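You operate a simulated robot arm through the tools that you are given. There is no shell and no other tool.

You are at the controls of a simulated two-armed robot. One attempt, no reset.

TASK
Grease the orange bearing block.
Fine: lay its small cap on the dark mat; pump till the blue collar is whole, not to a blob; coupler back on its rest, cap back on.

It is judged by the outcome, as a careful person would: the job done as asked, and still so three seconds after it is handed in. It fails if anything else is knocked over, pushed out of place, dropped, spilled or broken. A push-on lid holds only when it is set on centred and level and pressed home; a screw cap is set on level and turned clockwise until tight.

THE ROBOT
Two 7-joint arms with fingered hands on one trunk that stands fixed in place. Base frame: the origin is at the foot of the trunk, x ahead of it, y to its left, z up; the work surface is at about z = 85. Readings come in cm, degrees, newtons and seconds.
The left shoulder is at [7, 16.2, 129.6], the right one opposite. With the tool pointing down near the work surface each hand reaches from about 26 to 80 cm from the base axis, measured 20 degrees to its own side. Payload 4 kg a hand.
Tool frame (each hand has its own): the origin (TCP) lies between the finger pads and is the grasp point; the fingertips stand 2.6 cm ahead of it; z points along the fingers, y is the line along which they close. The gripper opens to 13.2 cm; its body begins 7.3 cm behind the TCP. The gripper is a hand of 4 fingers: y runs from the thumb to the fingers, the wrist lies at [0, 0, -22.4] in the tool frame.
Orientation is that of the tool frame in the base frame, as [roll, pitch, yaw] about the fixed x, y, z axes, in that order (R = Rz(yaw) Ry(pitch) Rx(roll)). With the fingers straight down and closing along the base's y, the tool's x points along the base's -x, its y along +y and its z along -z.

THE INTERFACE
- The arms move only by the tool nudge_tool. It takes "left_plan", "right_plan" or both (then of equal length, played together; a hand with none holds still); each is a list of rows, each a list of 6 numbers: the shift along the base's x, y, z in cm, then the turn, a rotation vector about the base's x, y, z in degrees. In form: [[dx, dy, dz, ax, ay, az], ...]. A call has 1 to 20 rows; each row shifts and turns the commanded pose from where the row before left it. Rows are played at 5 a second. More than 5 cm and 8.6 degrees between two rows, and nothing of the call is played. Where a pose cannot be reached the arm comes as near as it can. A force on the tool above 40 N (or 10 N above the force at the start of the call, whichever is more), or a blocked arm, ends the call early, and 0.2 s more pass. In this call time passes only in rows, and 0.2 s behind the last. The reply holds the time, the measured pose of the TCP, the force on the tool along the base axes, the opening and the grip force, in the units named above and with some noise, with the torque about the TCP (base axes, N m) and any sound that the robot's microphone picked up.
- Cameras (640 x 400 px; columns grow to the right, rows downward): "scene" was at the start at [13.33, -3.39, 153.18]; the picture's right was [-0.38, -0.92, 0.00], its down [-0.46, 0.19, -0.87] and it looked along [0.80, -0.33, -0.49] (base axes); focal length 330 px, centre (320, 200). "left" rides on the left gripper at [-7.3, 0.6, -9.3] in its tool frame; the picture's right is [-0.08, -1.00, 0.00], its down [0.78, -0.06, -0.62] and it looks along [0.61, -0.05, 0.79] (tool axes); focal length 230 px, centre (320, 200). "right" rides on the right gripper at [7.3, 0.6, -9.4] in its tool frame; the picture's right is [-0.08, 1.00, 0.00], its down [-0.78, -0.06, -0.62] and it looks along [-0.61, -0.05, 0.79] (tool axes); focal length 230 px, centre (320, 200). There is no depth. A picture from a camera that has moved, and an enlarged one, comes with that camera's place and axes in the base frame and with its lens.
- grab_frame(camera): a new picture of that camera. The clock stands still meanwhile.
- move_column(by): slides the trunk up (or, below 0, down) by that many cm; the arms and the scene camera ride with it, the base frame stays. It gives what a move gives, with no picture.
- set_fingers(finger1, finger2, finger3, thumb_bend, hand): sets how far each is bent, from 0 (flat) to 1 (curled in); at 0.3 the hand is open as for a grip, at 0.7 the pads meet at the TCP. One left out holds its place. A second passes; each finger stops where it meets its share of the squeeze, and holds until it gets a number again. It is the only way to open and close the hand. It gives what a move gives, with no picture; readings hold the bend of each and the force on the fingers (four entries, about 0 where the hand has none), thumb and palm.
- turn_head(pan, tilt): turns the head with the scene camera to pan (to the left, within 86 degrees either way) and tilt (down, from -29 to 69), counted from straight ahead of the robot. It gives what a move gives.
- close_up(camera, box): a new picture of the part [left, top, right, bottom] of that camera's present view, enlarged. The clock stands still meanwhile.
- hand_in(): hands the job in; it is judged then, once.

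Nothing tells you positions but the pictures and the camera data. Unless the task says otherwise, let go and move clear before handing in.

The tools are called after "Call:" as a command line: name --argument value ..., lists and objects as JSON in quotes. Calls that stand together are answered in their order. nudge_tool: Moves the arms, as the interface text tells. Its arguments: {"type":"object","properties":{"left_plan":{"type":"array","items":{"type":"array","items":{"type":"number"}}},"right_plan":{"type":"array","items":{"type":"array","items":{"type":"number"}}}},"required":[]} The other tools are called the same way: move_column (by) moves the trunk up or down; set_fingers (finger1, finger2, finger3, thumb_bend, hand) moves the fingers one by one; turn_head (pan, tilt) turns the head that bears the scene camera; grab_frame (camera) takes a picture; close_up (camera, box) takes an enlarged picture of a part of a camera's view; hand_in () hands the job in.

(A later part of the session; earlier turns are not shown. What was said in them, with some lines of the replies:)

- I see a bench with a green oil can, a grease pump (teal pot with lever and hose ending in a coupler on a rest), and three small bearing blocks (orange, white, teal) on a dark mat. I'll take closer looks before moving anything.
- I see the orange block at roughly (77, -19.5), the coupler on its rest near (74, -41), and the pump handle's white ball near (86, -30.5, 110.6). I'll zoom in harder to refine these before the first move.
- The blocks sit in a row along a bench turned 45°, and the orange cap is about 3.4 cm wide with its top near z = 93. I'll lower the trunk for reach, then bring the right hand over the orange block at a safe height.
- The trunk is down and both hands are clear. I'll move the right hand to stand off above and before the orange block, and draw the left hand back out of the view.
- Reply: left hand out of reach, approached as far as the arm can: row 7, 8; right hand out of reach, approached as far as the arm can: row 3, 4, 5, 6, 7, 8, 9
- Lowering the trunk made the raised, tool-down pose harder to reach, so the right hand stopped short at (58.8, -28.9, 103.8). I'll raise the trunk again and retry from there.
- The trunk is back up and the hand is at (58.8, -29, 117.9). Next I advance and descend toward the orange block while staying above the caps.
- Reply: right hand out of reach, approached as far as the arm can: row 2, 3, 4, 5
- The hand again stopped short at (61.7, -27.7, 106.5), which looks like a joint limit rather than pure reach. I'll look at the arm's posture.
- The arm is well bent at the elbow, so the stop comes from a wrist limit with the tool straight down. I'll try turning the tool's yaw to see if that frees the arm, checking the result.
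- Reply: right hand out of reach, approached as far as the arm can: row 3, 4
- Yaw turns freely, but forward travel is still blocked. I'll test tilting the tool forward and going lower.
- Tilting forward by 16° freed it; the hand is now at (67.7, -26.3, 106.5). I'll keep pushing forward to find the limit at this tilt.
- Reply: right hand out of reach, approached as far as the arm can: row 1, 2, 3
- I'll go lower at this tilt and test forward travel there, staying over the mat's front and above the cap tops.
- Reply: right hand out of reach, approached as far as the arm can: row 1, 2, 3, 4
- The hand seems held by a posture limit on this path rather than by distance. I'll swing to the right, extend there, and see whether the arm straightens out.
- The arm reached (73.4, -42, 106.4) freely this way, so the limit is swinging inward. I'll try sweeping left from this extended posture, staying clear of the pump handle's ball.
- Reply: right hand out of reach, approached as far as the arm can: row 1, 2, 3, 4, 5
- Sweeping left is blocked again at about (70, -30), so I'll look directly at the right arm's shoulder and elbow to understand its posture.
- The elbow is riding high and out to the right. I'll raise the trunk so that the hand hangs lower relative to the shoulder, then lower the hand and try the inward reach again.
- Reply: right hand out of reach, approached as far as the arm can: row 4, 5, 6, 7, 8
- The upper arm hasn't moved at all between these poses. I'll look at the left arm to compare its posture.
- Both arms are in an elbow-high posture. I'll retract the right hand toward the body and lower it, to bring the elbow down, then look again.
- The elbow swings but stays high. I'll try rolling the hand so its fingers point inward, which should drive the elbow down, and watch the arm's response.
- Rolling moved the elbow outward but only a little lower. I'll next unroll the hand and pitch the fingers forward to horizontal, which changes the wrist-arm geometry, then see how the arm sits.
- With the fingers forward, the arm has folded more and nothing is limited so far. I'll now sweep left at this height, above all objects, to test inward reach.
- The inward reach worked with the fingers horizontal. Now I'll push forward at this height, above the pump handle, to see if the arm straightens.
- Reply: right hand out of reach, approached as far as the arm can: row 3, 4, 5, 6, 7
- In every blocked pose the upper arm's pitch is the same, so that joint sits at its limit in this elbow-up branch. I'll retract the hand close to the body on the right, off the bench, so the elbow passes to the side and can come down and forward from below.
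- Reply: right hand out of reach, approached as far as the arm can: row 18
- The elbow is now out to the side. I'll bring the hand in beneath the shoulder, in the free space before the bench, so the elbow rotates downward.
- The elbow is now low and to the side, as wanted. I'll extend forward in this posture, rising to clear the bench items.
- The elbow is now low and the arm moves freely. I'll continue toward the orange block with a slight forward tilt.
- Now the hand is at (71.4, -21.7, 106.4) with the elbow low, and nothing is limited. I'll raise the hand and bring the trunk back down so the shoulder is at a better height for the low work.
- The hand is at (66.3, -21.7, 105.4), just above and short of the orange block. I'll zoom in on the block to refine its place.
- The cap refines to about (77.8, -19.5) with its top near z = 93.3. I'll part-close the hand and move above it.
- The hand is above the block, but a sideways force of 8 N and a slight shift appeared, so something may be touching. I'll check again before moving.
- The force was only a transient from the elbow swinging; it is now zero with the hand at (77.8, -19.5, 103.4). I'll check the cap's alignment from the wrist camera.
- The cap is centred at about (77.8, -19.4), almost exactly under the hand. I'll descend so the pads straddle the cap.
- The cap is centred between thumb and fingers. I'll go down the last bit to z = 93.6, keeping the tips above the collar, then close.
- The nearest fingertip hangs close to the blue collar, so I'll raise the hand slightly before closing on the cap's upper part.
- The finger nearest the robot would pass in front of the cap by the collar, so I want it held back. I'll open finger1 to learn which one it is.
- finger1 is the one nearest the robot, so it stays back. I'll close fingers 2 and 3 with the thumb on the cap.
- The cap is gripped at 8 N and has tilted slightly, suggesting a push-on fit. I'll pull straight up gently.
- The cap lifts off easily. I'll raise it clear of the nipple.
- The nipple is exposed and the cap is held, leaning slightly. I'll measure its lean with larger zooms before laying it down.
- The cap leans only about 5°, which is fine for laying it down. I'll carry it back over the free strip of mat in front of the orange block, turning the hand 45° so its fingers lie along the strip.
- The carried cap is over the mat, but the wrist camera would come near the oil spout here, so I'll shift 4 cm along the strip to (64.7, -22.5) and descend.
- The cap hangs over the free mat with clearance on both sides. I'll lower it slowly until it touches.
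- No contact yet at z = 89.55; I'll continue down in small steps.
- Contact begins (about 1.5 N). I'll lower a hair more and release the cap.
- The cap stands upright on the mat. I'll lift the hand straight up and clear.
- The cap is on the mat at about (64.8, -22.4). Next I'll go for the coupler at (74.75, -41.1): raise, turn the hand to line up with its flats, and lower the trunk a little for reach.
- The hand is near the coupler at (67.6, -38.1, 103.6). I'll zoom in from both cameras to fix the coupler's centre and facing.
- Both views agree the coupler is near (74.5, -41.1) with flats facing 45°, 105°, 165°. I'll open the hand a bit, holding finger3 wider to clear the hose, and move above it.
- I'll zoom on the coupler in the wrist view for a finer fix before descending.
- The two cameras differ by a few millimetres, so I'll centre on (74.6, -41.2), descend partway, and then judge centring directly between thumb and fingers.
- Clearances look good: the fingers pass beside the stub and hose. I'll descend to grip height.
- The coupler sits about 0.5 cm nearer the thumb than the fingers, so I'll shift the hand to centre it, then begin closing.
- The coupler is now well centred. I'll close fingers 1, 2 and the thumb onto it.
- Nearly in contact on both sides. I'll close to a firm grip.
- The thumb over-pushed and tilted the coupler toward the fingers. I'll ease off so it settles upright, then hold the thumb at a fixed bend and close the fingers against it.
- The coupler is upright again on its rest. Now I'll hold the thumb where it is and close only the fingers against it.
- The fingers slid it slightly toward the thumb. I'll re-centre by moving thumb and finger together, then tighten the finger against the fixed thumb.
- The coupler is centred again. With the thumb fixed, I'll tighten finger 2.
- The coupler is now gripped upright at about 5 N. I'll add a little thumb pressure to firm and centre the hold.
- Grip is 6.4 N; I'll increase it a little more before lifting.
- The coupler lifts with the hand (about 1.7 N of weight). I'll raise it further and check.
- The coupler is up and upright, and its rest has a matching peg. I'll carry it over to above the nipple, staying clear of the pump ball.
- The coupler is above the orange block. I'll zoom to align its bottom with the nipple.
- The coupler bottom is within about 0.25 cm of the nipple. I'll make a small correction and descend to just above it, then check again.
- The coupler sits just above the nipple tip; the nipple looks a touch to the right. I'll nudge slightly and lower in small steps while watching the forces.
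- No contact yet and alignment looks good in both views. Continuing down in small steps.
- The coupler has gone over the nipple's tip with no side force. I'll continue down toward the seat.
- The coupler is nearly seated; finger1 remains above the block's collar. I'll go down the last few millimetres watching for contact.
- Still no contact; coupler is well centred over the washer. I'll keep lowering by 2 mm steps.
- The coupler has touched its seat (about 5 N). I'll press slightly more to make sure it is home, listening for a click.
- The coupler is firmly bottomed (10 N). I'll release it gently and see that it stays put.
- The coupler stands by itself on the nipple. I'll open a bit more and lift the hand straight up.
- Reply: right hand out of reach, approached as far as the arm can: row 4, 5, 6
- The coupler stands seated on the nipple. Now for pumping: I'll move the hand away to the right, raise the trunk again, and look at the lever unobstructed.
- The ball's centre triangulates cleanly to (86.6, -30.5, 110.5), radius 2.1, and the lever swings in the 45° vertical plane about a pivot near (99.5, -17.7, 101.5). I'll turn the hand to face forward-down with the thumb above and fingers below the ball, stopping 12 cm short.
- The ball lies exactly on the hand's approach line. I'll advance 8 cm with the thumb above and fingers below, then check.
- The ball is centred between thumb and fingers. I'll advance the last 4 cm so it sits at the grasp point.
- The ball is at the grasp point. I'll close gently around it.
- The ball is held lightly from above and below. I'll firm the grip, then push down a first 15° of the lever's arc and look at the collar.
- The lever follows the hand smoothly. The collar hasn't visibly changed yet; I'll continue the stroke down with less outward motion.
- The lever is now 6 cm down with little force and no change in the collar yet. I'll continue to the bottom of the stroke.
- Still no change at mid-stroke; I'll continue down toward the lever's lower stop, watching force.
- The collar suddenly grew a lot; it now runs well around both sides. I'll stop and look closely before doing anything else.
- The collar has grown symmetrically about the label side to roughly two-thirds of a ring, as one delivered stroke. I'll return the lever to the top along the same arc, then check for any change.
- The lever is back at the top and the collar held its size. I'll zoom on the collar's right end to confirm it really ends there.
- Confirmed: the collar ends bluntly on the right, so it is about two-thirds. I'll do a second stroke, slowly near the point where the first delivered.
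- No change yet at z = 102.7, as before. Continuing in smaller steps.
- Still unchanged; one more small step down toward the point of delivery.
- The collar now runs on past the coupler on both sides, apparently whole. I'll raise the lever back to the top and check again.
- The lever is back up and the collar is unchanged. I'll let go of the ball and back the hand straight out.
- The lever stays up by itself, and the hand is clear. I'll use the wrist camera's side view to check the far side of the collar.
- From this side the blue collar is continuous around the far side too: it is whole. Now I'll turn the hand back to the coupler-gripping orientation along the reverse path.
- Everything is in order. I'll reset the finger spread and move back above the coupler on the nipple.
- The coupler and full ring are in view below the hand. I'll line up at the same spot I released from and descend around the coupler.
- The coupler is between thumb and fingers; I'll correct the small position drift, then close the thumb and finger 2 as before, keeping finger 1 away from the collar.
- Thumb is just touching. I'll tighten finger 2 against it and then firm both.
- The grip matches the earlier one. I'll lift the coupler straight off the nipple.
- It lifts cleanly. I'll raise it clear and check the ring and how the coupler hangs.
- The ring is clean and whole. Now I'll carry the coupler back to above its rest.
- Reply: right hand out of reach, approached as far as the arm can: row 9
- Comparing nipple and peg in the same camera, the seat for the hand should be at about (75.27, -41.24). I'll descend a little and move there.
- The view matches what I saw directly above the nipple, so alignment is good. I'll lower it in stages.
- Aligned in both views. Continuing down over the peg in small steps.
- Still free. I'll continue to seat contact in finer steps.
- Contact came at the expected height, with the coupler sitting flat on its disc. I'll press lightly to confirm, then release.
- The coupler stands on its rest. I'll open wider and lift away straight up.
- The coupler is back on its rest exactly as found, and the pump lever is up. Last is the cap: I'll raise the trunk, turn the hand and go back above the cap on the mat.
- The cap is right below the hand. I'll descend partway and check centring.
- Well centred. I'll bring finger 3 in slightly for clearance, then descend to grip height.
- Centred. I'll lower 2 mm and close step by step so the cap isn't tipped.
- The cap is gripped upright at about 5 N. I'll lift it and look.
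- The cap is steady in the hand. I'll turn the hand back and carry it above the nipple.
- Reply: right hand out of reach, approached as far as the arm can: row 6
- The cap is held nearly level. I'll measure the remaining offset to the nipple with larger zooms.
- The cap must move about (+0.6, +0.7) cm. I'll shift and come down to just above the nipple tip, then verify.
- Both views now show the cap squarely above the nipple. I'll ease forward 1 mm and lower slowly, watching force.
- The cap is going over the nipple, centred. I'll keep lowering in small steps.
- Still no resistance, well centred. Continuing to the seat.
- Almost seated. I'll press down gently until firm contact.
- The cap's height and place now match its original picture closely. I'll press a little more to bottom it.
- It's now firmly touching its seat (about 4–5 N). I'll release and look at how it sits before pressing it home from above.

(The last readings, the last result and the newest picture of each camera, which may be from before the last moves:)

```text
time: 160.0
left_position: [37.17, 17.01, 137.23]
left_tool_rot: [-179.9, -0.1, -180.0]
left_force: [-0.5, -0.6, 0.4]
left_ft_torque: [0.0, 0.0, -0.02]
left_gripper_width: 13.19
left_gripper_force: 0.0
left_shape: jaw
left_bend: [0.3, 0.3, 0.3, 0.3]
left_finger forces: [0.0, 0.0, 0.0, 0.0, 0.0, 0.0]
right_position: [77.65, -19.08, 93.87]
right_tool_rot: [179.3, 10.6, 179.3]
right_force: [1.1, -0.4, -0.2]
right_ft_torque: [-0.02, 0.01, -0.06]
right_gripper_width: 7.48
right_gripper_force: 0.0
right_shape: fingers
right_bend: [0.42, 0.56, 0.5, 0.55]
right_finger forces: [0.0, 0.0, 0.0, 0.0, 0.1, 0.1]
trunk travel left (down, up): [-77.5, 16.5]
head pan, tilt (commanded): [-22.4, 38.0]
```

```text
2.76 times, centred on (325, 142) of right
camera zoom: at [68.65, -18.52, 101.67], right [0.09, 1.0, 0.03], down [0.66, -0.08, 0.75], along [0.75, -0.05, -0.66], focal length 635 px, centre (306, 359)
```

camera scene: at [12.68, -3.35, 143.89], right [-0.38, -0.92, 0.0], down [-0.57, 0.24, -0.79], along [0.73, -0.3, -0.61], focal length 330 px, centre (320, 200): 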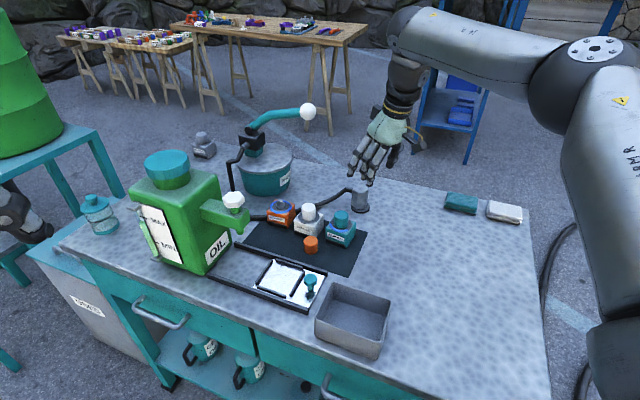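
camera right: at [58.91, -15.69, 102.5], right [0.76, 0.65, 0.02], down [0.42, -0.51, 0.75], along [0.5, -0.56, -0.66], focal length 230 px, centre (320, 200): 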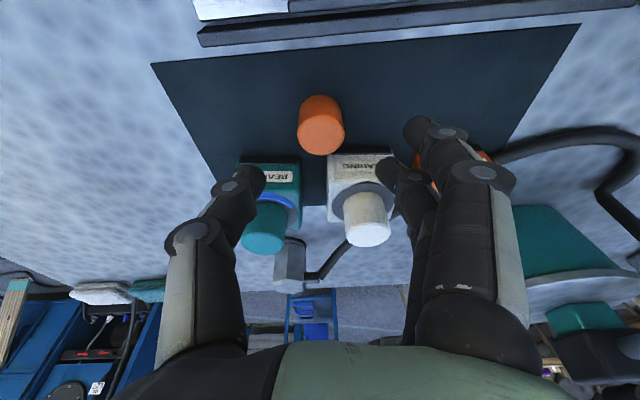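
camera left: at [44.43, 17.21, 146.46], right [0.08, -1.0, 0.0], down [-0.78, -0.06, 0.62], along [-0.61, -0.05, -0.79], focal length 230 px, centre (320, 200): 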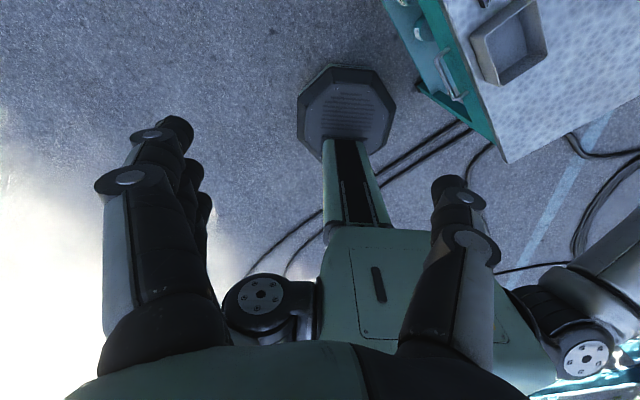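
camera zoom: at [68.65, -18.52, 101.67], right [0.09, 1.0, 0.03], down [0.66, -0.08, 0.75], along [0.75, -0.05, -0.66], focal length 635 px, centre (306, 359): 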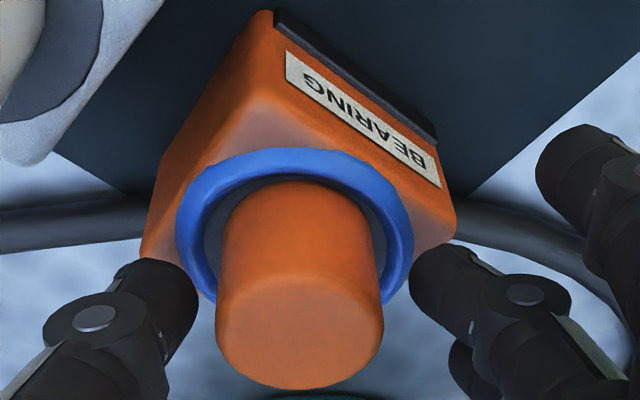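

The cap sits centred inside the ring. I'll raise the hand, close the fingers into a blunt tip, and press the cap home from above.

Call:
nudge_tool --right_plan '[[0, 0, 1, 0, 0, 0], [0, 0, 2, 0, 0, 0], [0, 0, 2.5, 0, 0, 0], [0, 0, 2, 0, 0, 0]]'

Call:
set_fingers --hand "right" --finger1 0.7 --finger2 0.7 --finger3 0.7 --thumb_bend 0.69

Call:
grab_frame --camera "right"

Call:
close_up --camera "scene" --box '[255, 170, 325, 240]'

```text
time: 161.0
left_position: [37.1, 16.92, 137.15]
left_tool_rot: [179.9, 0.0, 179.9]
left_force: [-0.5, -0.9, 0.5]
left_ft_torque: [-0.01, -0.01, 0.0]
left_gripper_width: 13.18
left_gripper_force: 0.0
left_shape: jaw
left_bend: [0.3, 0.3, 0.3, 0.3]
left_finger forces: [0.1, 0.1, 0.0, 0.1, 0.0, 0.0]
right_position: [77.74, -18.93, 101.46]
right_tool_rot: [179.4, 10.7, 179.3]
right_force: [0.7, 1.2, -1.0]
right_ft_torque: [-0.02, 0.02, 0.03]
right_gripper_width: 7.54
right_gripper_force: 0.1
right_shape: fingers
right_bend: [0.42, 0.56, 0.5, 0.55]
right_finger forces: [0.0, 0.1, 0.0, 0.0, 0.0, 0.0]
trunk travel left (down, up): [-77.5, 16.5]
head pan, tilt (commanded): [-22.4, 38.0]
```

```text
time: 162.0
left_position: [37.17, 16.81, 137.1]
left_tool_rot: [179.9, 0.1, -180.0]
left_force: [-0.3, -0.6, -0.4]
left_ft_torque: [0.0, 0.01, -0.02]
left_gripper_width: 13.21
left_gripper_force: 0.0
left_shape: jaw
left_bend: [0.3, 0.3, 0.3, 0.3]
left_finger forces: [0.0, 0.1, 0.1, 0.0, 0.0, 0.0]
right_position: [77.64, -19.04, 101.29]
right_tool_rot: [179.2, 10.6, 179.3]
right_force: [0.5, 0.3, 0.1]
right_ft_torque: [0.01, -0.02, -0.01]
right_gripper_width: 1.57
right_gripper_force: 0.1
right_shape: fingers
right_bend: [0.7, 0.7, 0.7, 0.69]
right_finger forces: [0.1, 0.0, 0.0, 0.0, 0.1, 0.1]
trunk travel left (down, up): [-77.5, 16.5]
head pan, tilt (commanded): [-22.4, 38.0]
```

```text
taken
camera right: at [68.68, -18.46, 109.16], right [0.09, 1.0, 0.03], down [0.66, -0.08, 0.75], along [0.75, -0.05, -0.66], focal length 230 px, centre (320, 200)
```

right: 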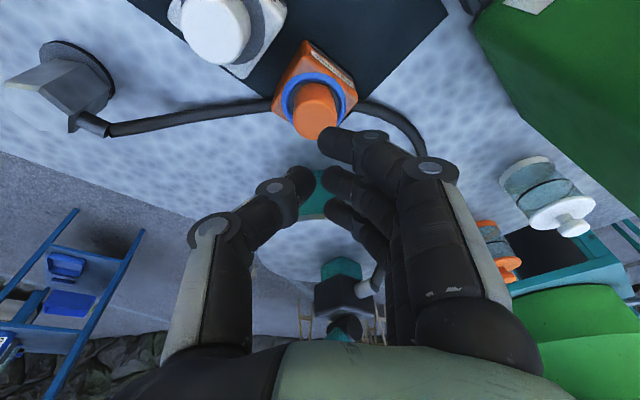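

```text
5.71 times, centred on (290, 205) of scene
camera zoom: at [12.94, -3.22, 151.87], right [-0.38, -0.92, 0.0], down [-0.57, 0.23, -0.79], along [0.73, -0.3, -0.62], focal length 1887 px, centre (491, 171)
```

zoom: 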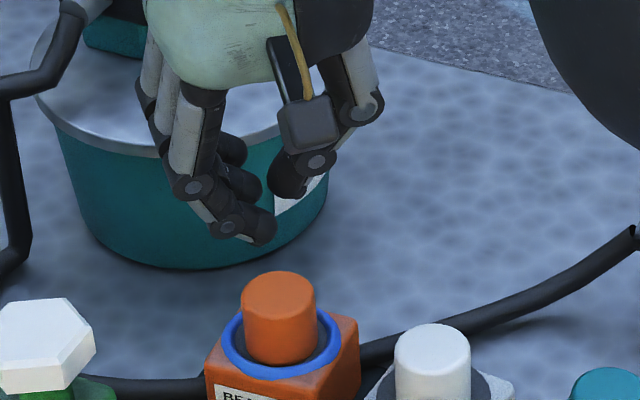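

The cap holds by itself. I'll pinch thumb and finger 2 together as a pressing tip, keep the other fingers aside, and line up over the cap's centre.

Call:
set_fingers --hand "right" --finger1 0.5 --finger2 0.74 --finger3 0.5 --thumb_bend 0.72

Call:
nudge_tool --right_plan '[[-0.5, 0, -1.2, 0, 0, 0], [0, 0, -1.2, 0, 0, 0], [0, 0, 0, 0, 0, 0]]'

Call:
close_up --camera "right" --box '[240, 60, 400, 230]'

Call:
close_up --camera "scene" --box '[255, 180, 325, 250]'

```text
time: 163.0
left_position: [37.18, 17.0, 137.09]
left_tool_rot: [179.9, -0.1, -180.0]
left_force: [1.1, -0.7, -0.5]
left_ft_torque: [0.05, -0.01, 0.03]
left_gripper_width: 13.2
left_gripper_force: 0.1
left_shape: jaw
left_bend: [0.3, 0.3, 0.3, 0.3]
left_finger forces: [0.0, 0.0, 0.0, 0.0, 0.0, 0.0]
right_position: [77.69, -18.96, 101.33]
right_tool_rot: [179.3, 10.6, 179.3]
right_force: [0.0, 0.7, 0.0]
right_ft_torque: [0.03, -0.02, 0.01]
right_gripper_width: 3.98
right_gripper_force: 0.0
right_shape: fingers
right_bend: [0.5, 0.73, 0.5, 0.71]
right_finger forces: [0.0, 0.1, 0.1, 0.0, 0.0, 0.0]
trunk travel left (down, up): [-77.5, 16.5]
head pan, tilt (commanded): [-22.4, 38.0]
```

```text
time: 163.8
left_position: [37.1, 16.87, 137.06]
left_tool_rot: [180.0, 0.1, -180.0]
left_force: [0.0, -0.4, -0.2]
left_ft_torque: [0.02, 0.03, -0.02]
left_gripper_width: 13.18
left_gripper_force: 0.0
left_shape: jaw
left_bend: [0.3, 0.3, 0.3, 0.3]
left_finger forces: [0.1, 0.0, 0.0, 0.0, 0.0, 0.1]
right_position: [77.23, -18.98, 98.97]
right_tool_rot: [179.2, 10.5, 179.3]
right_force: [0.2, 0.8, -1.2]
right_ft_torque: [-0.01, 0.01, -0.01]
right_gripper_width: 3.96
right_gripper_force: 0.0
right_shape: fingers
right_bend: [0.5, 0.73, 0.5, 0.71]
right_finger forces: [0.0, 0.0, 0.0, 0.0, 0.0, 0.0]
trunk travel left (down, up): [-77.5, 16.5]
head pan, tilt (commanded): [-22.4, 38.0]
```

```text
2.35 times, centred on (320, 145) of right
camera zoom: at [68.13, -18.42, 106.75], right [0.09, 1.0, 0.03], down [0.66, -0.08, 0.75], along [0.75, -0.05, -0.66], focal length 541 px, centre (320, 329)
```

zoom: 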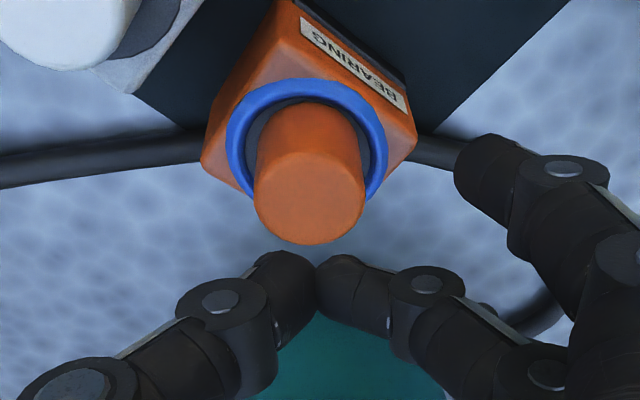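

```text
5.71 times, centred on (290, 215) of scene
camera zoom: at [12.92, -3.18, 151.87], right [-0.38, -0.92, 0.0], down [-0.57, 0.23, -0.79], along [0.73, -0.3, -0.62], focal length 1887 px, centre (491, 114)
```

zoom: 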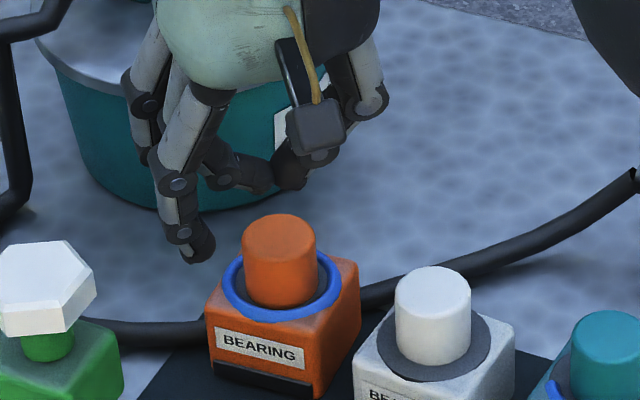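

The pressing tip is lined up with the cap's centre. I'll lower onto it and press.

Call:
nudge_tool --right_plan '[[0, 0, -1, 0, 0, 0], [0, 0, -0.8, 0, 0, 0], [0, 0, -0.5, 0, 0, 0], [0, 0, -0.3, 0, 0, 0]]'

Call:
close_up --camera "right" --box '[240, 60, 400, 230]'

Call:
close_up --camera "scene" --box '[255, 180, 325, 250]'

```text
time: 164.8
left_position: [37.13, 16.9, 137.11]
left_tool_rot: [-179.9, 0.0, -180.0]
left_force: [0.0, -0.5, 0.1]
left_ft_torque: [0.01, 0.01, 0.03]
left_gripper_width: 13.2
left_gripper_force: 0.0
left_shape: jaw
left_bend: [0.3, 0.3, 0.3, 0.3]
left_finger forces: [0.0, 0.0, 0.0, 0.0, 0.0, 0.0]
right_position: [77.16, -19.04, 96.41]
right_tool_rot: [179.3, 10.6, 179.3]
right_force: [-0.3, 0.4, 0.4]
right_ft_torque: [0.02, -0.04, -0.01]
right_gripper_width: 3.95
right_gripper_force: 0.0
right_shape: fingers
right_bend: [0.5, 0.73, 0.5, 0.71]
right_finger forces: [0.0, 0.1, 0.0, 0.0, 0.0, 0.1]
trunk travel left (down, up): [-77.5, 16.5]
head pan, tilt (commanded): [-22.4, 38.0]
```

```text
2.35 times, centred on (320, 145) of right
camera zoom: at [68.18, -18.52, 104.15], right [0.09, 1.0, 0.03], down [0.66, -0.08, 0.75], along [0.75, -0.05, -0.66], focal length 541 px, centre (320, 329)
```

zoom: 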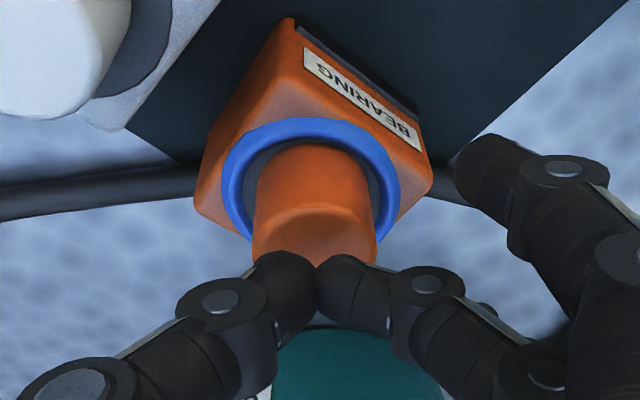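

```text
5.71 times, centred on (290, 215) of scene
camera zoom: at [12.96, -3.21, 151.87], right [-0.38, -0.92, 0.0], down [-0.57, 0.23, -0.79], along [0.73, -0.3, -0.62], focal length 1887 px, centre (491, 114)
```

zoom: 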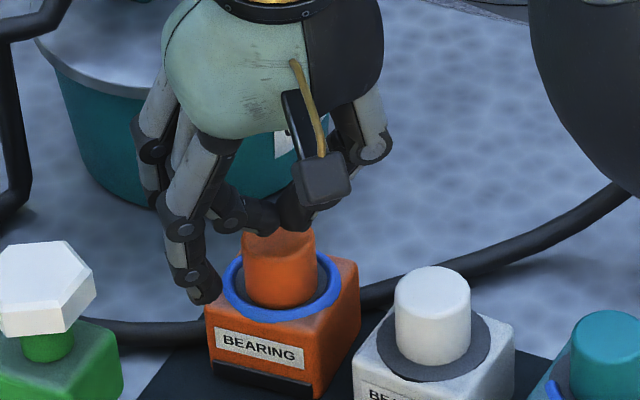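

Tips are just above the cap's top. I'll press down in small steps until I feel a firm 10 N or so.

Call:
nudge_tool --right_plan '[[0, 0, -0.3, 0, 0, 0], [0, 0, -0.2, 0, 0, 0]]'

Call:
close_up --camera "scene" --box '[255, 180, 325, 250]'

```text
time: 165.4
left_position: [37.09, 16.78, 137.08]
left_tool_rot: [180.0, 0.0, 180.0]
left_force: [-0.6, 0.1, -0.9]
left_ft_torque: [0.04, 0.0, -0.02]
left_gripper_width: 13.18
left_gripper_force: 0.1
left_shape: jaw
left_bend: [0.3, 0.3, 0.3, 0.3]
left_finger forces: [0.0, 0.1, 0.0, 0.0, 0.0, 0.0]
right_position: [77.08, -19.05, 95.83]
right_tool_rot: [179.2, 10.6, 179.2]
right_force: [-1.1, 0.1, 0.7]
right_ft_torque: [0.01, -0.05, -0.01]
right_gripper_width: 3.94
right_gripper_force: 0.0
right_shape: fingers
right_bend: [0.5, 0.73, 0.5, 0.71]
right_finger forces: [0.0, 0.0, 0.1, 0.1, 0.0, 0.0]
trunk travel left (down, up): [-77.5, 16.5]
head pan, tilt (commanded): [-22.4, 38.0]
```

```text
5.71 times, centred on (290, 215) of scene
camera zoom: at [12.95, -3.21, 151.87], right [-0.38, -0.92, 0.0], down [-0.57, 0.23, -0.79], along [0.73, -0.3, -0.62], focal length 1887 px, centre (491, 114)
```

zoom: 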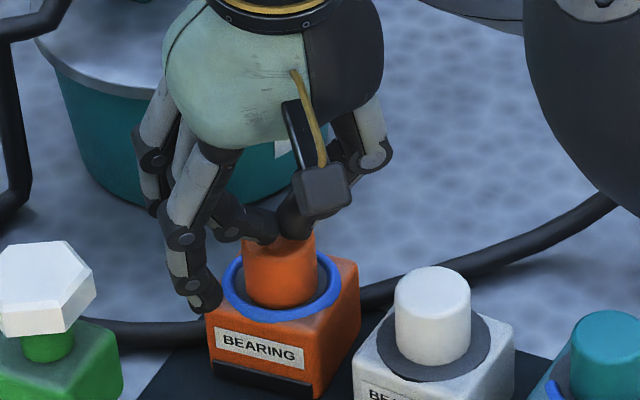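

Call:
nudge_tool --right_plan '[[0, 0, -0.2, 0, 0, 0], [0, 0, -0.2, 0, 0, 0]]'

Call:
close_up --camera "scene" --box '[255, 180, 325, 250]'

Call:
close_up --camera "right" --box '[240, 60, 400, 230]'

```text
time: 166.0
left_position: [37.02, 16.91, 137.14]
left_tool_rot: [180.0, 0.1, -180.0]
left_force: [0.3, -0.1, 1.0]
left_ft_torque: [0.01, -0.02, 0.01]
left_gripper_width: 13.21
left_gripper_force: 0.1
left_shape: jaw
left_bend: [0.3, 0.3, 0.3, 0.3]
left_finger forces: [0.0, 0.0, 0.1, 0.1, 0.1, 0.0]
right_position: [77.16, -19.14, 95.65]
right_tool_rot: [179.3, 10.7, 179.2]
right_force: [1.2, -2.1, 8.0]
right_ft_torque: [-0.13, -0.04, 0.04]
right_gripper_width: 3.91
right_gripper_force: 5.9
right_shape: fingers
right_bend: [0.5, 0.73, 0.5, 0.72]
right_finger forces: [0.0, 0.0, 0.0, 0.1, 12.4, 0.0]
trunk travel left (down, up): [-77.5, 16.5]
head pan, tilt (commanded): [-22.4, 38.0]
```

```text
5.71 times, centred on (290, 215) of scene
camera zoom: at [12.77, -3.2, 151.9], right [-0.38, -0.92, 0.0], down [-0.57, 0.23, -0.79], along [0.73, -0.3, -0.61], focal length 1887 px, centre (491, 114)
```

zoom: 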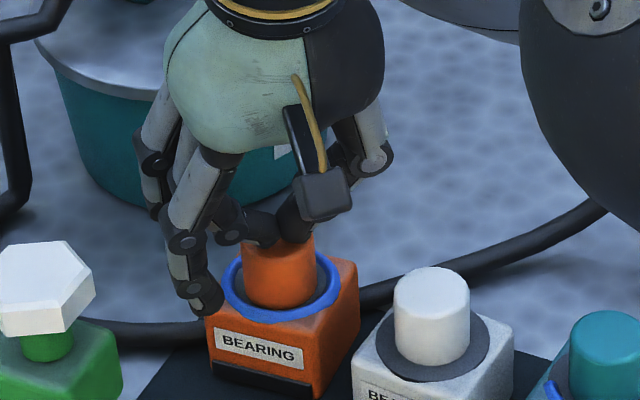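

```text
2.35 times, centred on (320, 145) of right
camera zoom: at [68.09, -18.55, 103.47], right [0.09, 1.0, 0.03], down [0.65, -0.08, 0.75], along [0.75, -0.05, -0.66], focal length 541 px, centre (320, 329)
```

zoom: 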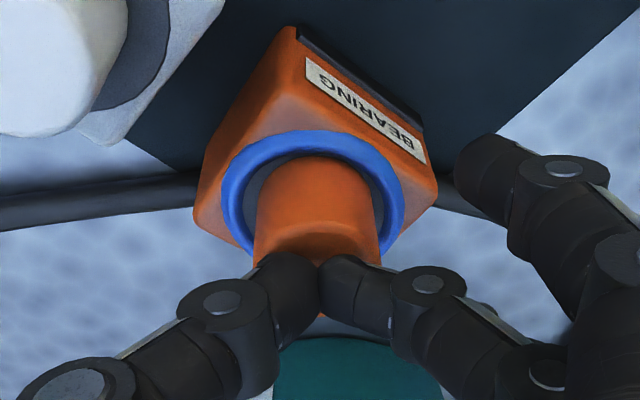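

The thumb tip alone is bearing, a bit to one side. I'll lift slightly, shift so it bears on the cap's centre, and press again.

Call:
nudge_tool --right_plan '[[0, 0, 0.5, 0, 0, 0], [-0.1, 0.6, 0, 0, 0, 0], [0, 0, 0, 0, 0, 0]]'

Call:
close_up --camera "right" --box '[240, 60, 400, 230]'

```text
time: 166.8
left_position: [37.12, 16.96, 137.16]
left_tool_rot: [-180.0, 0.0, -180.0]
left_force: [-0.1, -0.4, -0.7]
left_ft_torque: [-0.01, -0.02, 0.02]
left_gripper_width: 13.19
left_gripper_force: 0.0
left_shape: jaw
left_bend: [0.3, 0.3, 0.3, 0.3]
left_finger forces: [0.0, 0.0, 0.0, 0.0, 0.0, 0.1]
right_position: [77.0, -18.38, 96.01]
right_tool_rot: [179.3, 10.6, 179.3]
right_force: [-0.4, -0.1, -1.1]
right_ft_torque: [0.04, -0.01, 0.0]
right_gripper_width: 3.97
right_gripper_force: 0.0
right_shape: fingers
right_bend: [0.5, 0.73, 0.5, 0.71]
right_finger forces: [0.0, 0.0, 0.1, 0.1, 0.0, 0.0]
trunk travel left (down, up): [-77.5, 16.5]
head pan, tilt (commanded): [-22.4, 38.0]
```

```text
2.35 times, centred on (320, 145) of right
camera zoom: at [68.04, -17.86, 103.76], right [0.09, 1.0, 0.03], down [0.66, -0.08, 0.75], along [0.75, -0.05, -0.66], focal length 541 px, centre (320, 329)
```

zoom: 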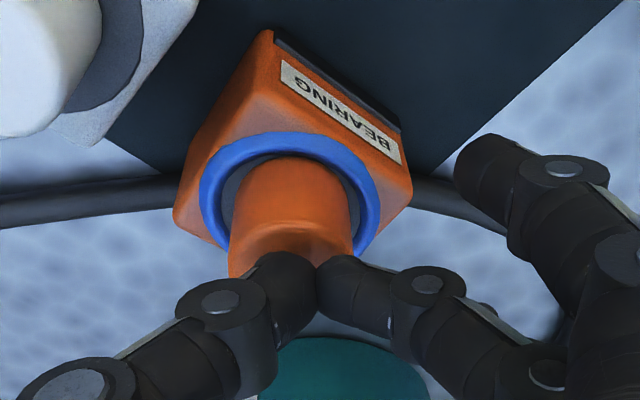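

The thumb tip is now over the cap's centre. Pressing down.

Call:
nudge_tool --right_plan '[[0, 0, -0.3, 0, 0, 0], [0, 0, -0.2, 0, 0, 0], [0, 0, -0.15, 0, 0, 0]]'

Call:
nudge_tool --right_plan '[[0, 0, -0.15, 0, 0, 0], [0, 0, 0, 0, 0, 0]]'

Call:
close_up --camera "right" --box '[240, 60, 400, 230]'

Call:
close_up --camera "scene" --box '[265, 195, 315, 245]'

```text
time: 167.6
left_position: [36.93, 16.83, 137.22]
left_tool_rot: [180.0, 0.1, 180.0]
left_force: [-0.4, -0.9, 0.6]
left_ft_torque: [0.0, 0.0, -0.02]
left_gripper_width: 13.2
left_gripper_force: 0.1
left_shape: jaw
left_bend: [0.3, 0.3, 0.3, 0.3]
left_finger forces: [0.0, 0.1, 0.1, 0.0, 0.0, 0.0]
right_position: [76.99, -18.62, 95.61]
right_tool_rot: [179.3, 10.9, 179.2]
right_force: [1.9, -2.7, 14.8]
right_ft_torque: [-0.18, -0.04, 0.05]
right_gripper_width: 3.88
right_gripper_force: 9.2
right_shape: fingers
right_bend: [0.5, 0.73, 0.5, 0.72]
right_finger forces: [0.1, 0.1, 0.0, 0.1, 17.9, 0.1]
trunk travel left (down, up): [-77.5, 16.5]
head pan, tilt (commanded): [-22.4, 38.0]
```

```text
time: 168.2
left_position: [36.79, 16.84, 137.26]
left_tool_rot: [180.0, 0.2, 179.9]
left_force: [0.1, 0.4, -0.6]
left_ft_torque: [0.01, -0.04, 0.03]
left_gripper_width: 13.18
left_gripper_force: 0.0
left_shape: jaw
left_bend: [0.3, 0.3, 0.3, 0.3]
left_finger forces: [0.1, 0.0, 0.1, 0.1, 0.0, 0.0]
right_position: [77.0, -18.49, 95.61]
right_tool_rot: [179.3, 10.9, 179.2]
right_force: [5.7, -5.4, 25.0]
right_ft_torque: [-0.32, -0.13, 0.04]
right_gripper_width: 3.89
right_gripper_force: 14.9
right_shape: fingers
right_bend: [0.5, 0.73, 0.5, 0.72]
right_finger forces: [0.0, 0.1, 0.0, 0.1, 29.5, 0.0]
trunk travel left (down, up): [-77.5, 16.5]
head pan, tilt (commanded): [-22.4, 38.0]
```

```text
2.35 times, centred on (320, 145) of right
camera zoom: at [67.93, -17.98, 103.32], right [0.09, 1.0, 0.03], down [0.65, -0.08, 0.75], along [0.75, -0.05, -0.66], focal length 541 px, centre (320, 329)
```

zoom: 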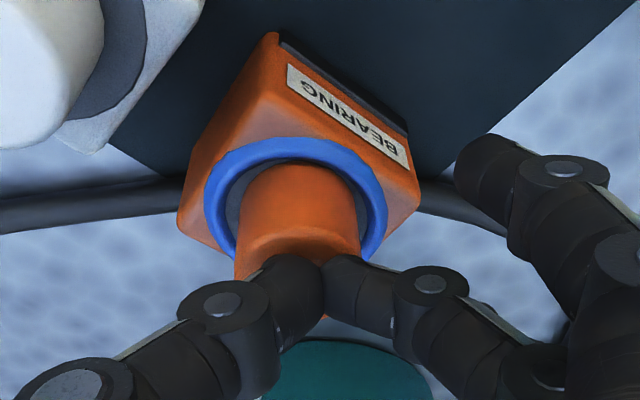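

```text
8.00 times, centred on (290, 220) of scene
camera zoom: at [12.6, -3.21, 151.92], right [-0.38, -0.92, 0.0], down [-0.57, 0.23, -0.79], along [0.73, -0.3, -0.61], focal length 2642 px, centre (560, 40)
```

zoom: 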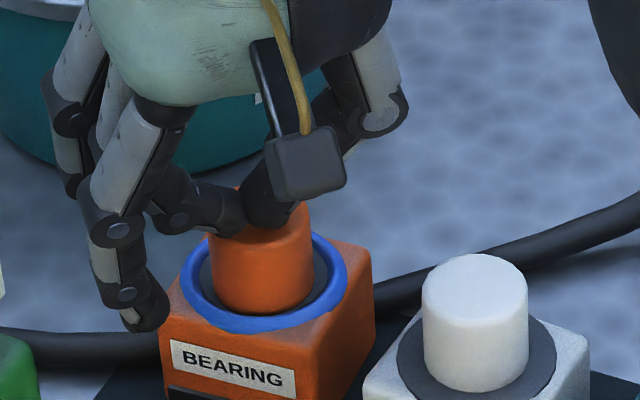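

Pressed home firmly at 25 N; the cap is seated. I'll lift off gently and check that everything stays put.

Call:
nudge_tool --right_plan '[[0, 0, 0.3, 0, 0, 0], [0, 0, 0.5, 0, 0, 0], [0, 0, 1.5, 0, 0, 0], [0, 0, 2, 0, 0, 0], [-0.3, 0, 2, 0, 0, 0]]'

Call:
close_up --camera "right" --box '[240, 40, 400, 200]'

Call:
close_up --camera "scene" --box '[262, 200, 312, 250]'

```text
time: 169.4
left_position: [37.12, 16.97, 137.08]
left_tool_rot: [180.0, 0.0, -179.9]
left_force: [-0.8, 0.2, -0.5]
left_ft_torque: [0.01, -0.01, 0.0]
left_gripper_width: 13.19
left_gripper_force: 0.1
left_shape: jaw
left_bend: [0.3, 0.3, 0.3, 0.3]
left_finger forces: [0.0, 0.0, 0.1, 0.1, 0.0, 0.1]
right_position: [76.65, -18.61, 101.42]
right_tool_rot: [179.4, 10.6, 179.4]
right_force: [-0.6, 0.5, -0.1]
right_ft_torque: [0.02, 0.03, 0.01]
right_gripper_width: 3.96
right_gripper_force: 0.1
right_shape: fingers
right_bend: [0.5, 0.73, 0.5, 0.71]
right_finger forces: [0.1, 0.1, 0.0, 0.1, 0.1, 0.0]
trunk travel left (down, up): [-77.5, 16.5]
head pan, tilt (commanded): [-22.4, 38.0]
```

```text
2.50 times, centred on (320, 120) of right
camera zoom: at [67.68, -17.93, 109.31], right [0.09, 1.0, 0.03], down [0.66, -0.08, 0.75], along [0.75, -0.05, -0.66], focal length 575 px, centre (320, 400)
```

zoom: 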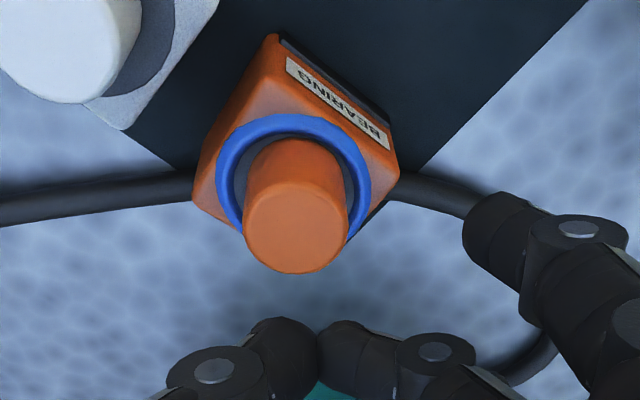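

```text
8.00 times, centred on (287, 225) of scene
camera zoom: at [12.91, -3.22, 151.86], right [-0.38, -0.92, 0.0], down [-0.57, 0.23, -0.79], along [0.73, -0.3, -0.62], focal length 2642 px, centre (584, 0)
```

zoom: 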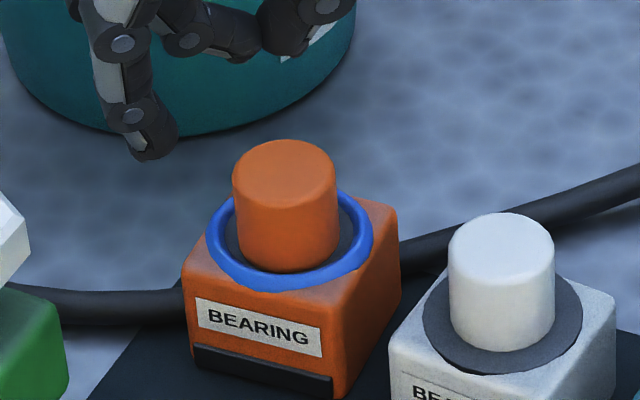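

The cap stands level and centred inside a clean full ring, at the same height as its neighbours. I'll move the right hand well clear and open it.

Call:
nudge_tool --right_plan '[[-1.5, -1, 1.5, 0, 0, 0], [-3, -2, 1.5, 0, 0, 0], [-3.5, -2, 1, 0, 0, 0], [-3.5, -2, 1, 0, 0, 0], [-3.5, -2, 1, 0, 0, 0], [-3.5, -2, 1, 0, 0, 0], [-3.5, -2, 1, 0, 0, 0], [-3.5, -1.5, 1, 0, 0, 0], [-3, -1, 1, 0, 0, 0]]'

Call:
set_fingers --hand "right" --finger1 0.3 --finger2 0.3 --finger3 0.3 --thumb_bend 0.3

Call:
grab_frame --camera "scene"

Call:
close_up --camera "scene" --box '[220, 130, 400, 290]'

Call:
grab_frame --camera "right"

```text
time: 171.4
left_position: [36.95, 16.83, 137.12]
left_tool_rot: [180.0, 0.2, 180.0]
left_force: [0.6, 0.4, -0.5]
left_ft_torque: [0.01, -0.05, 0.0]
left_gripper_width: 13.19
left_gripper_force: 0.0
left_shape: jaw
left_bend: [0.3, 0.3, 0.3, 0.3]
left_finger forces: [0.1, 0.0, 0.0, 0.0, 0.0, 0.1]
right_position: [48.08, -34.1, 111.44]
right_tool_rot: [179.3, 10.6, 179.4]
right_force: [0.5, 0.2, -0.5]
right_ft_torque: [0.01, -0.03, -0.02]
right_gripper_width: 3.97
right_gripper_force: 0.0
right_shape: fingers
right_bend: [0.5, 0.73, 0.5, 0.71]
right_finger forces: [0.0, 0.0, 0.0, 0.1, 0.1, 0.0]
trunk travel left (down, up): [-77.5, 16.5]
head pan, tilt (commanded): [-22.4, 38.0]
```

```text
time: 172.4
left_position: [37.13, 16.76, 137.11]
left_tool_rot: [-180.0, 0.0, 180.0]
left_force: [-0.4, -0.2, -0.1]
left_ft_torque: [-0.01, -0.03, -0.02]
left_gripper_width: 13.19
left_gripper_force: 0.0
left_shape: jaw
left_bend: [0.3, 0.3, 0.3, 0.3]
left_finger forces: [0.0, 0.1, 0.0, 0.0, 0.0, 0.1]
right_position: [48.23, -34.12, 111.56]
right_tool_rot: [179.3, 10.6, 179.2]
right_force: [-0.5, -0.7, -0.6]
right_ft_torque: [0.01, 0.0, -0.01]
right_gripper_width: 13.55
right_gripper_force: 0.1
right_shape: fingers
right_bend: [0.3, 0.3, 0.3, 0.3]
right_finger forces: [0.1, 0.0, 0.1, 0.0, 0.1, 0.0]
trunk travel left (down, up): [-77.5, 16.5]
head pan, tilt (commanded): [-22.4, 38.0]
```

```text
taken
camera scene: at [12.93, -3.23, 151.87], right [-0.38, -0.92, 0.0], down [-0.57, 0.23, -0.79], along [0.73, -0.3, -0.62], focal length 330 px, centre (320, 200)
```

scene: 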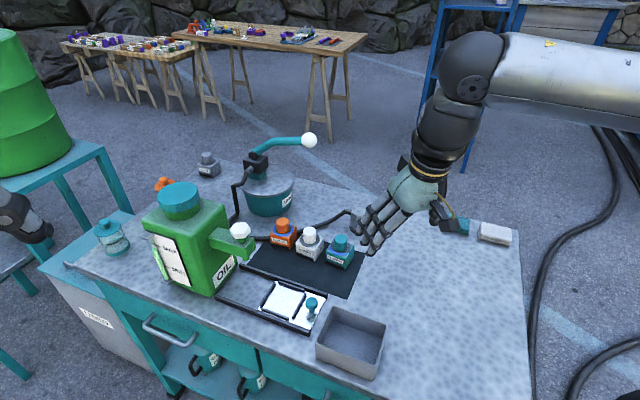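

```text
2.50 times, centred on (310, 210) of scene
camera zoom: at [12.93, -3.23, 151.87], right [-0.38, -0.92, 0.0], down [-0.57, 0.23, -0.79], along [0.73, -0.3, -0.62], focal length 826 px, centre (345, 175)
```

zoom: 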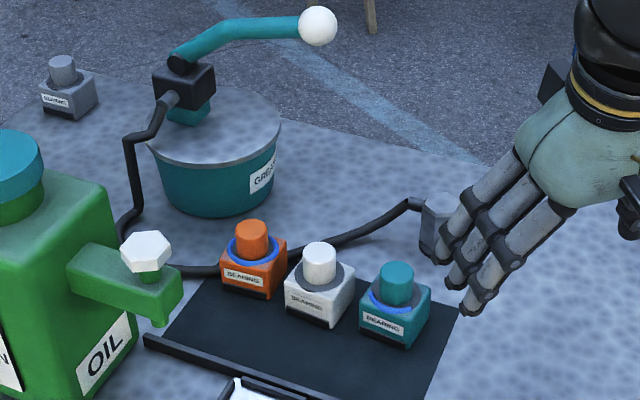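

```text
taken
camera right: at [39.25, -33.48, 119.31], right [0.09, 1.0, 0.03], down [0.66, -0.08, 0.75], along [0.75, -0.05, -0.66], focal length 230 px, centre (320, 200)
```

right: 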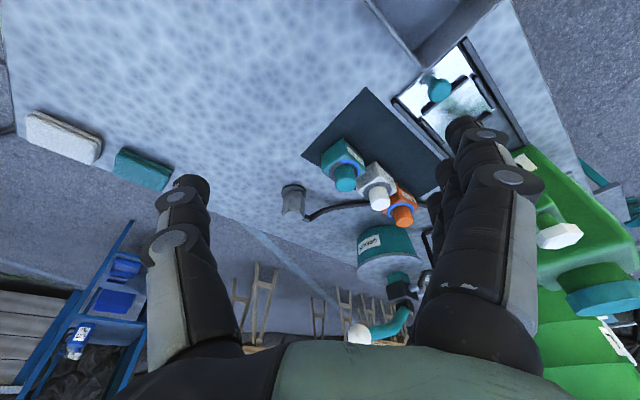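

All objects look in place. I'll draw the hand back further and take final close looks at the coupler and cap.

Call:
nudge_tool --right_plan '[[-2, -2.5, 2, 0, 0, 0], [-2, -2.5, 2, 0, 0, 0], [-2, -2.5, 2, 0, 0, 0]]'

Call:
close_up --camera "scene" --box '[260, 205, 320, 265]'

Call:
close_up --camera "scene" --box '[320, 190, 400, 250]'

Call:
close_up --camera "right" --box '[270, 90, 450, 350]'

```text
time: 173.2
left_position: [37.12, 16.92, 137.07]
left_tool_rot: [-179.9, -0.1, -180.0]
left_force: [0.5, -0.9, 1.1]
left_ft_torque: [0.0, -0.02, 0.01]
left_gripper_width: 13.23
left_gripper_force: 0.1
left_shape: jaw
left_bend: [0.3, 0.3, 0.3, 0.3]
left_finger forces: [0.0, 0.1, 0.0, 0.0, 0.1, 0.0]
right_position: [43.47, -40.11, 116.91]
right_tool_rot: [179.4, 10.7, 179.3]
right_force: [-1.4, -0.1, 0.2]
right_ft_torque: [0.04, -0.03, 0.02]
right_gripper_width: 13.57
right_gripper_force: 0.0
right_shape: fingers
right_bend: [0.3, 0.3, 0.3, 0.3]
right_finger forces: [0.0, 0.1, 0.1, 0.2, 0.0, 0.0]
right hand out of reach, approached as far as the arm can: row 3
trunk travel left (down, up): [-77.5, 16.5]
head pan, tilt (commanded): [-22.4, 38.0]
```

```text
6.67 times, centred on (290, 235) of scene
camera zoom: at [12.92, -3.17, 151.86], right [-0.38, -0.92, 0.0], down [-0.57, 0.23, -0.79], along [0.73, -0.3, -0.62], focal length 2202 px, centre (520, -33)
```

zoom: 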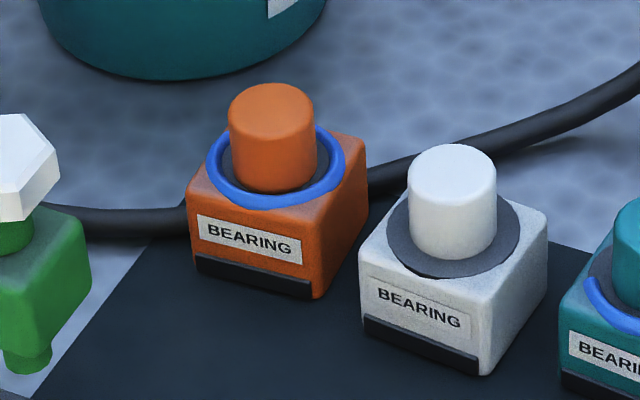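

```text
6.67 times, centred on (360, 220) of scene
camera zoom: at [12.92, -3.17, 151.86], right [-0.38, -0.92, 0.0], down [-0.57, 0.23, -0.79], along [0.73, -0.3, -0.62], focal length 2202 px, centre (53, 67)
```

zoom: 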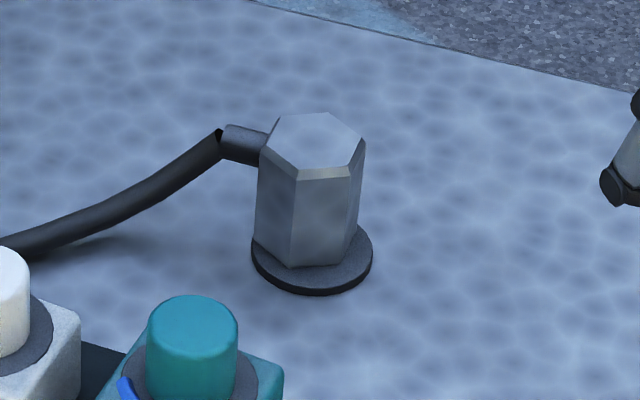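

```text
1.54 times, centred on (360, 220) of right
camera zoom: at [34.46, -39.55, 124.92], right [0.09, 1.0, 0.03], down [0.66, -0.08, 0.75], along [0.75, -0.05, -0.66], focal length 354 px, centre (258, 169)
```

zoom: 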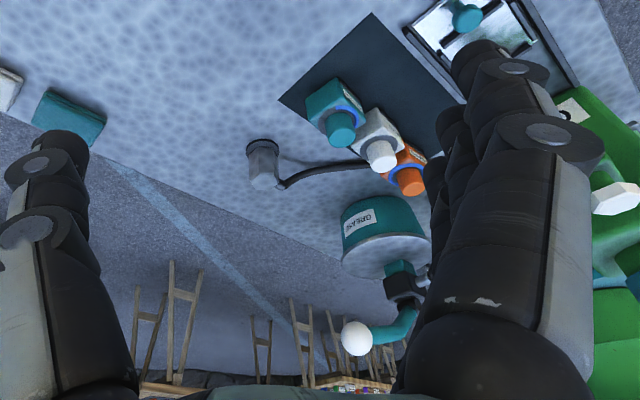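

The collar is one whole, clean ring, and the cap is seated level on the nipple at the same height as its neighbours. The coupler stands upright on its rest with the pump lever up, nothing else has moved, and both hands are clear. I'm handing it in.

Call:
hand_in

```text
The job is handed in.
```

The orange bearing block is greased and the job is handed in. No result came back with the hand-in, so this is what I saw in the last pictures:

- **Collar:** after two pump strokes the blue collar is one whole, even ring, with no blob.
- **Cap:** I laid it on the dark mat while greasing. It is now back on, level and centred, and pressed home with about 25 N. It stands at the same height as the cap on the white block.
- **Coupler:** it is back on its rest, upright over its peg. It sits a few millimetres off its first position but flat on the disc.
- **Everything else:** the pump lever is back up, nothing else on the bench looks moved or spilled, and both hands are clear.
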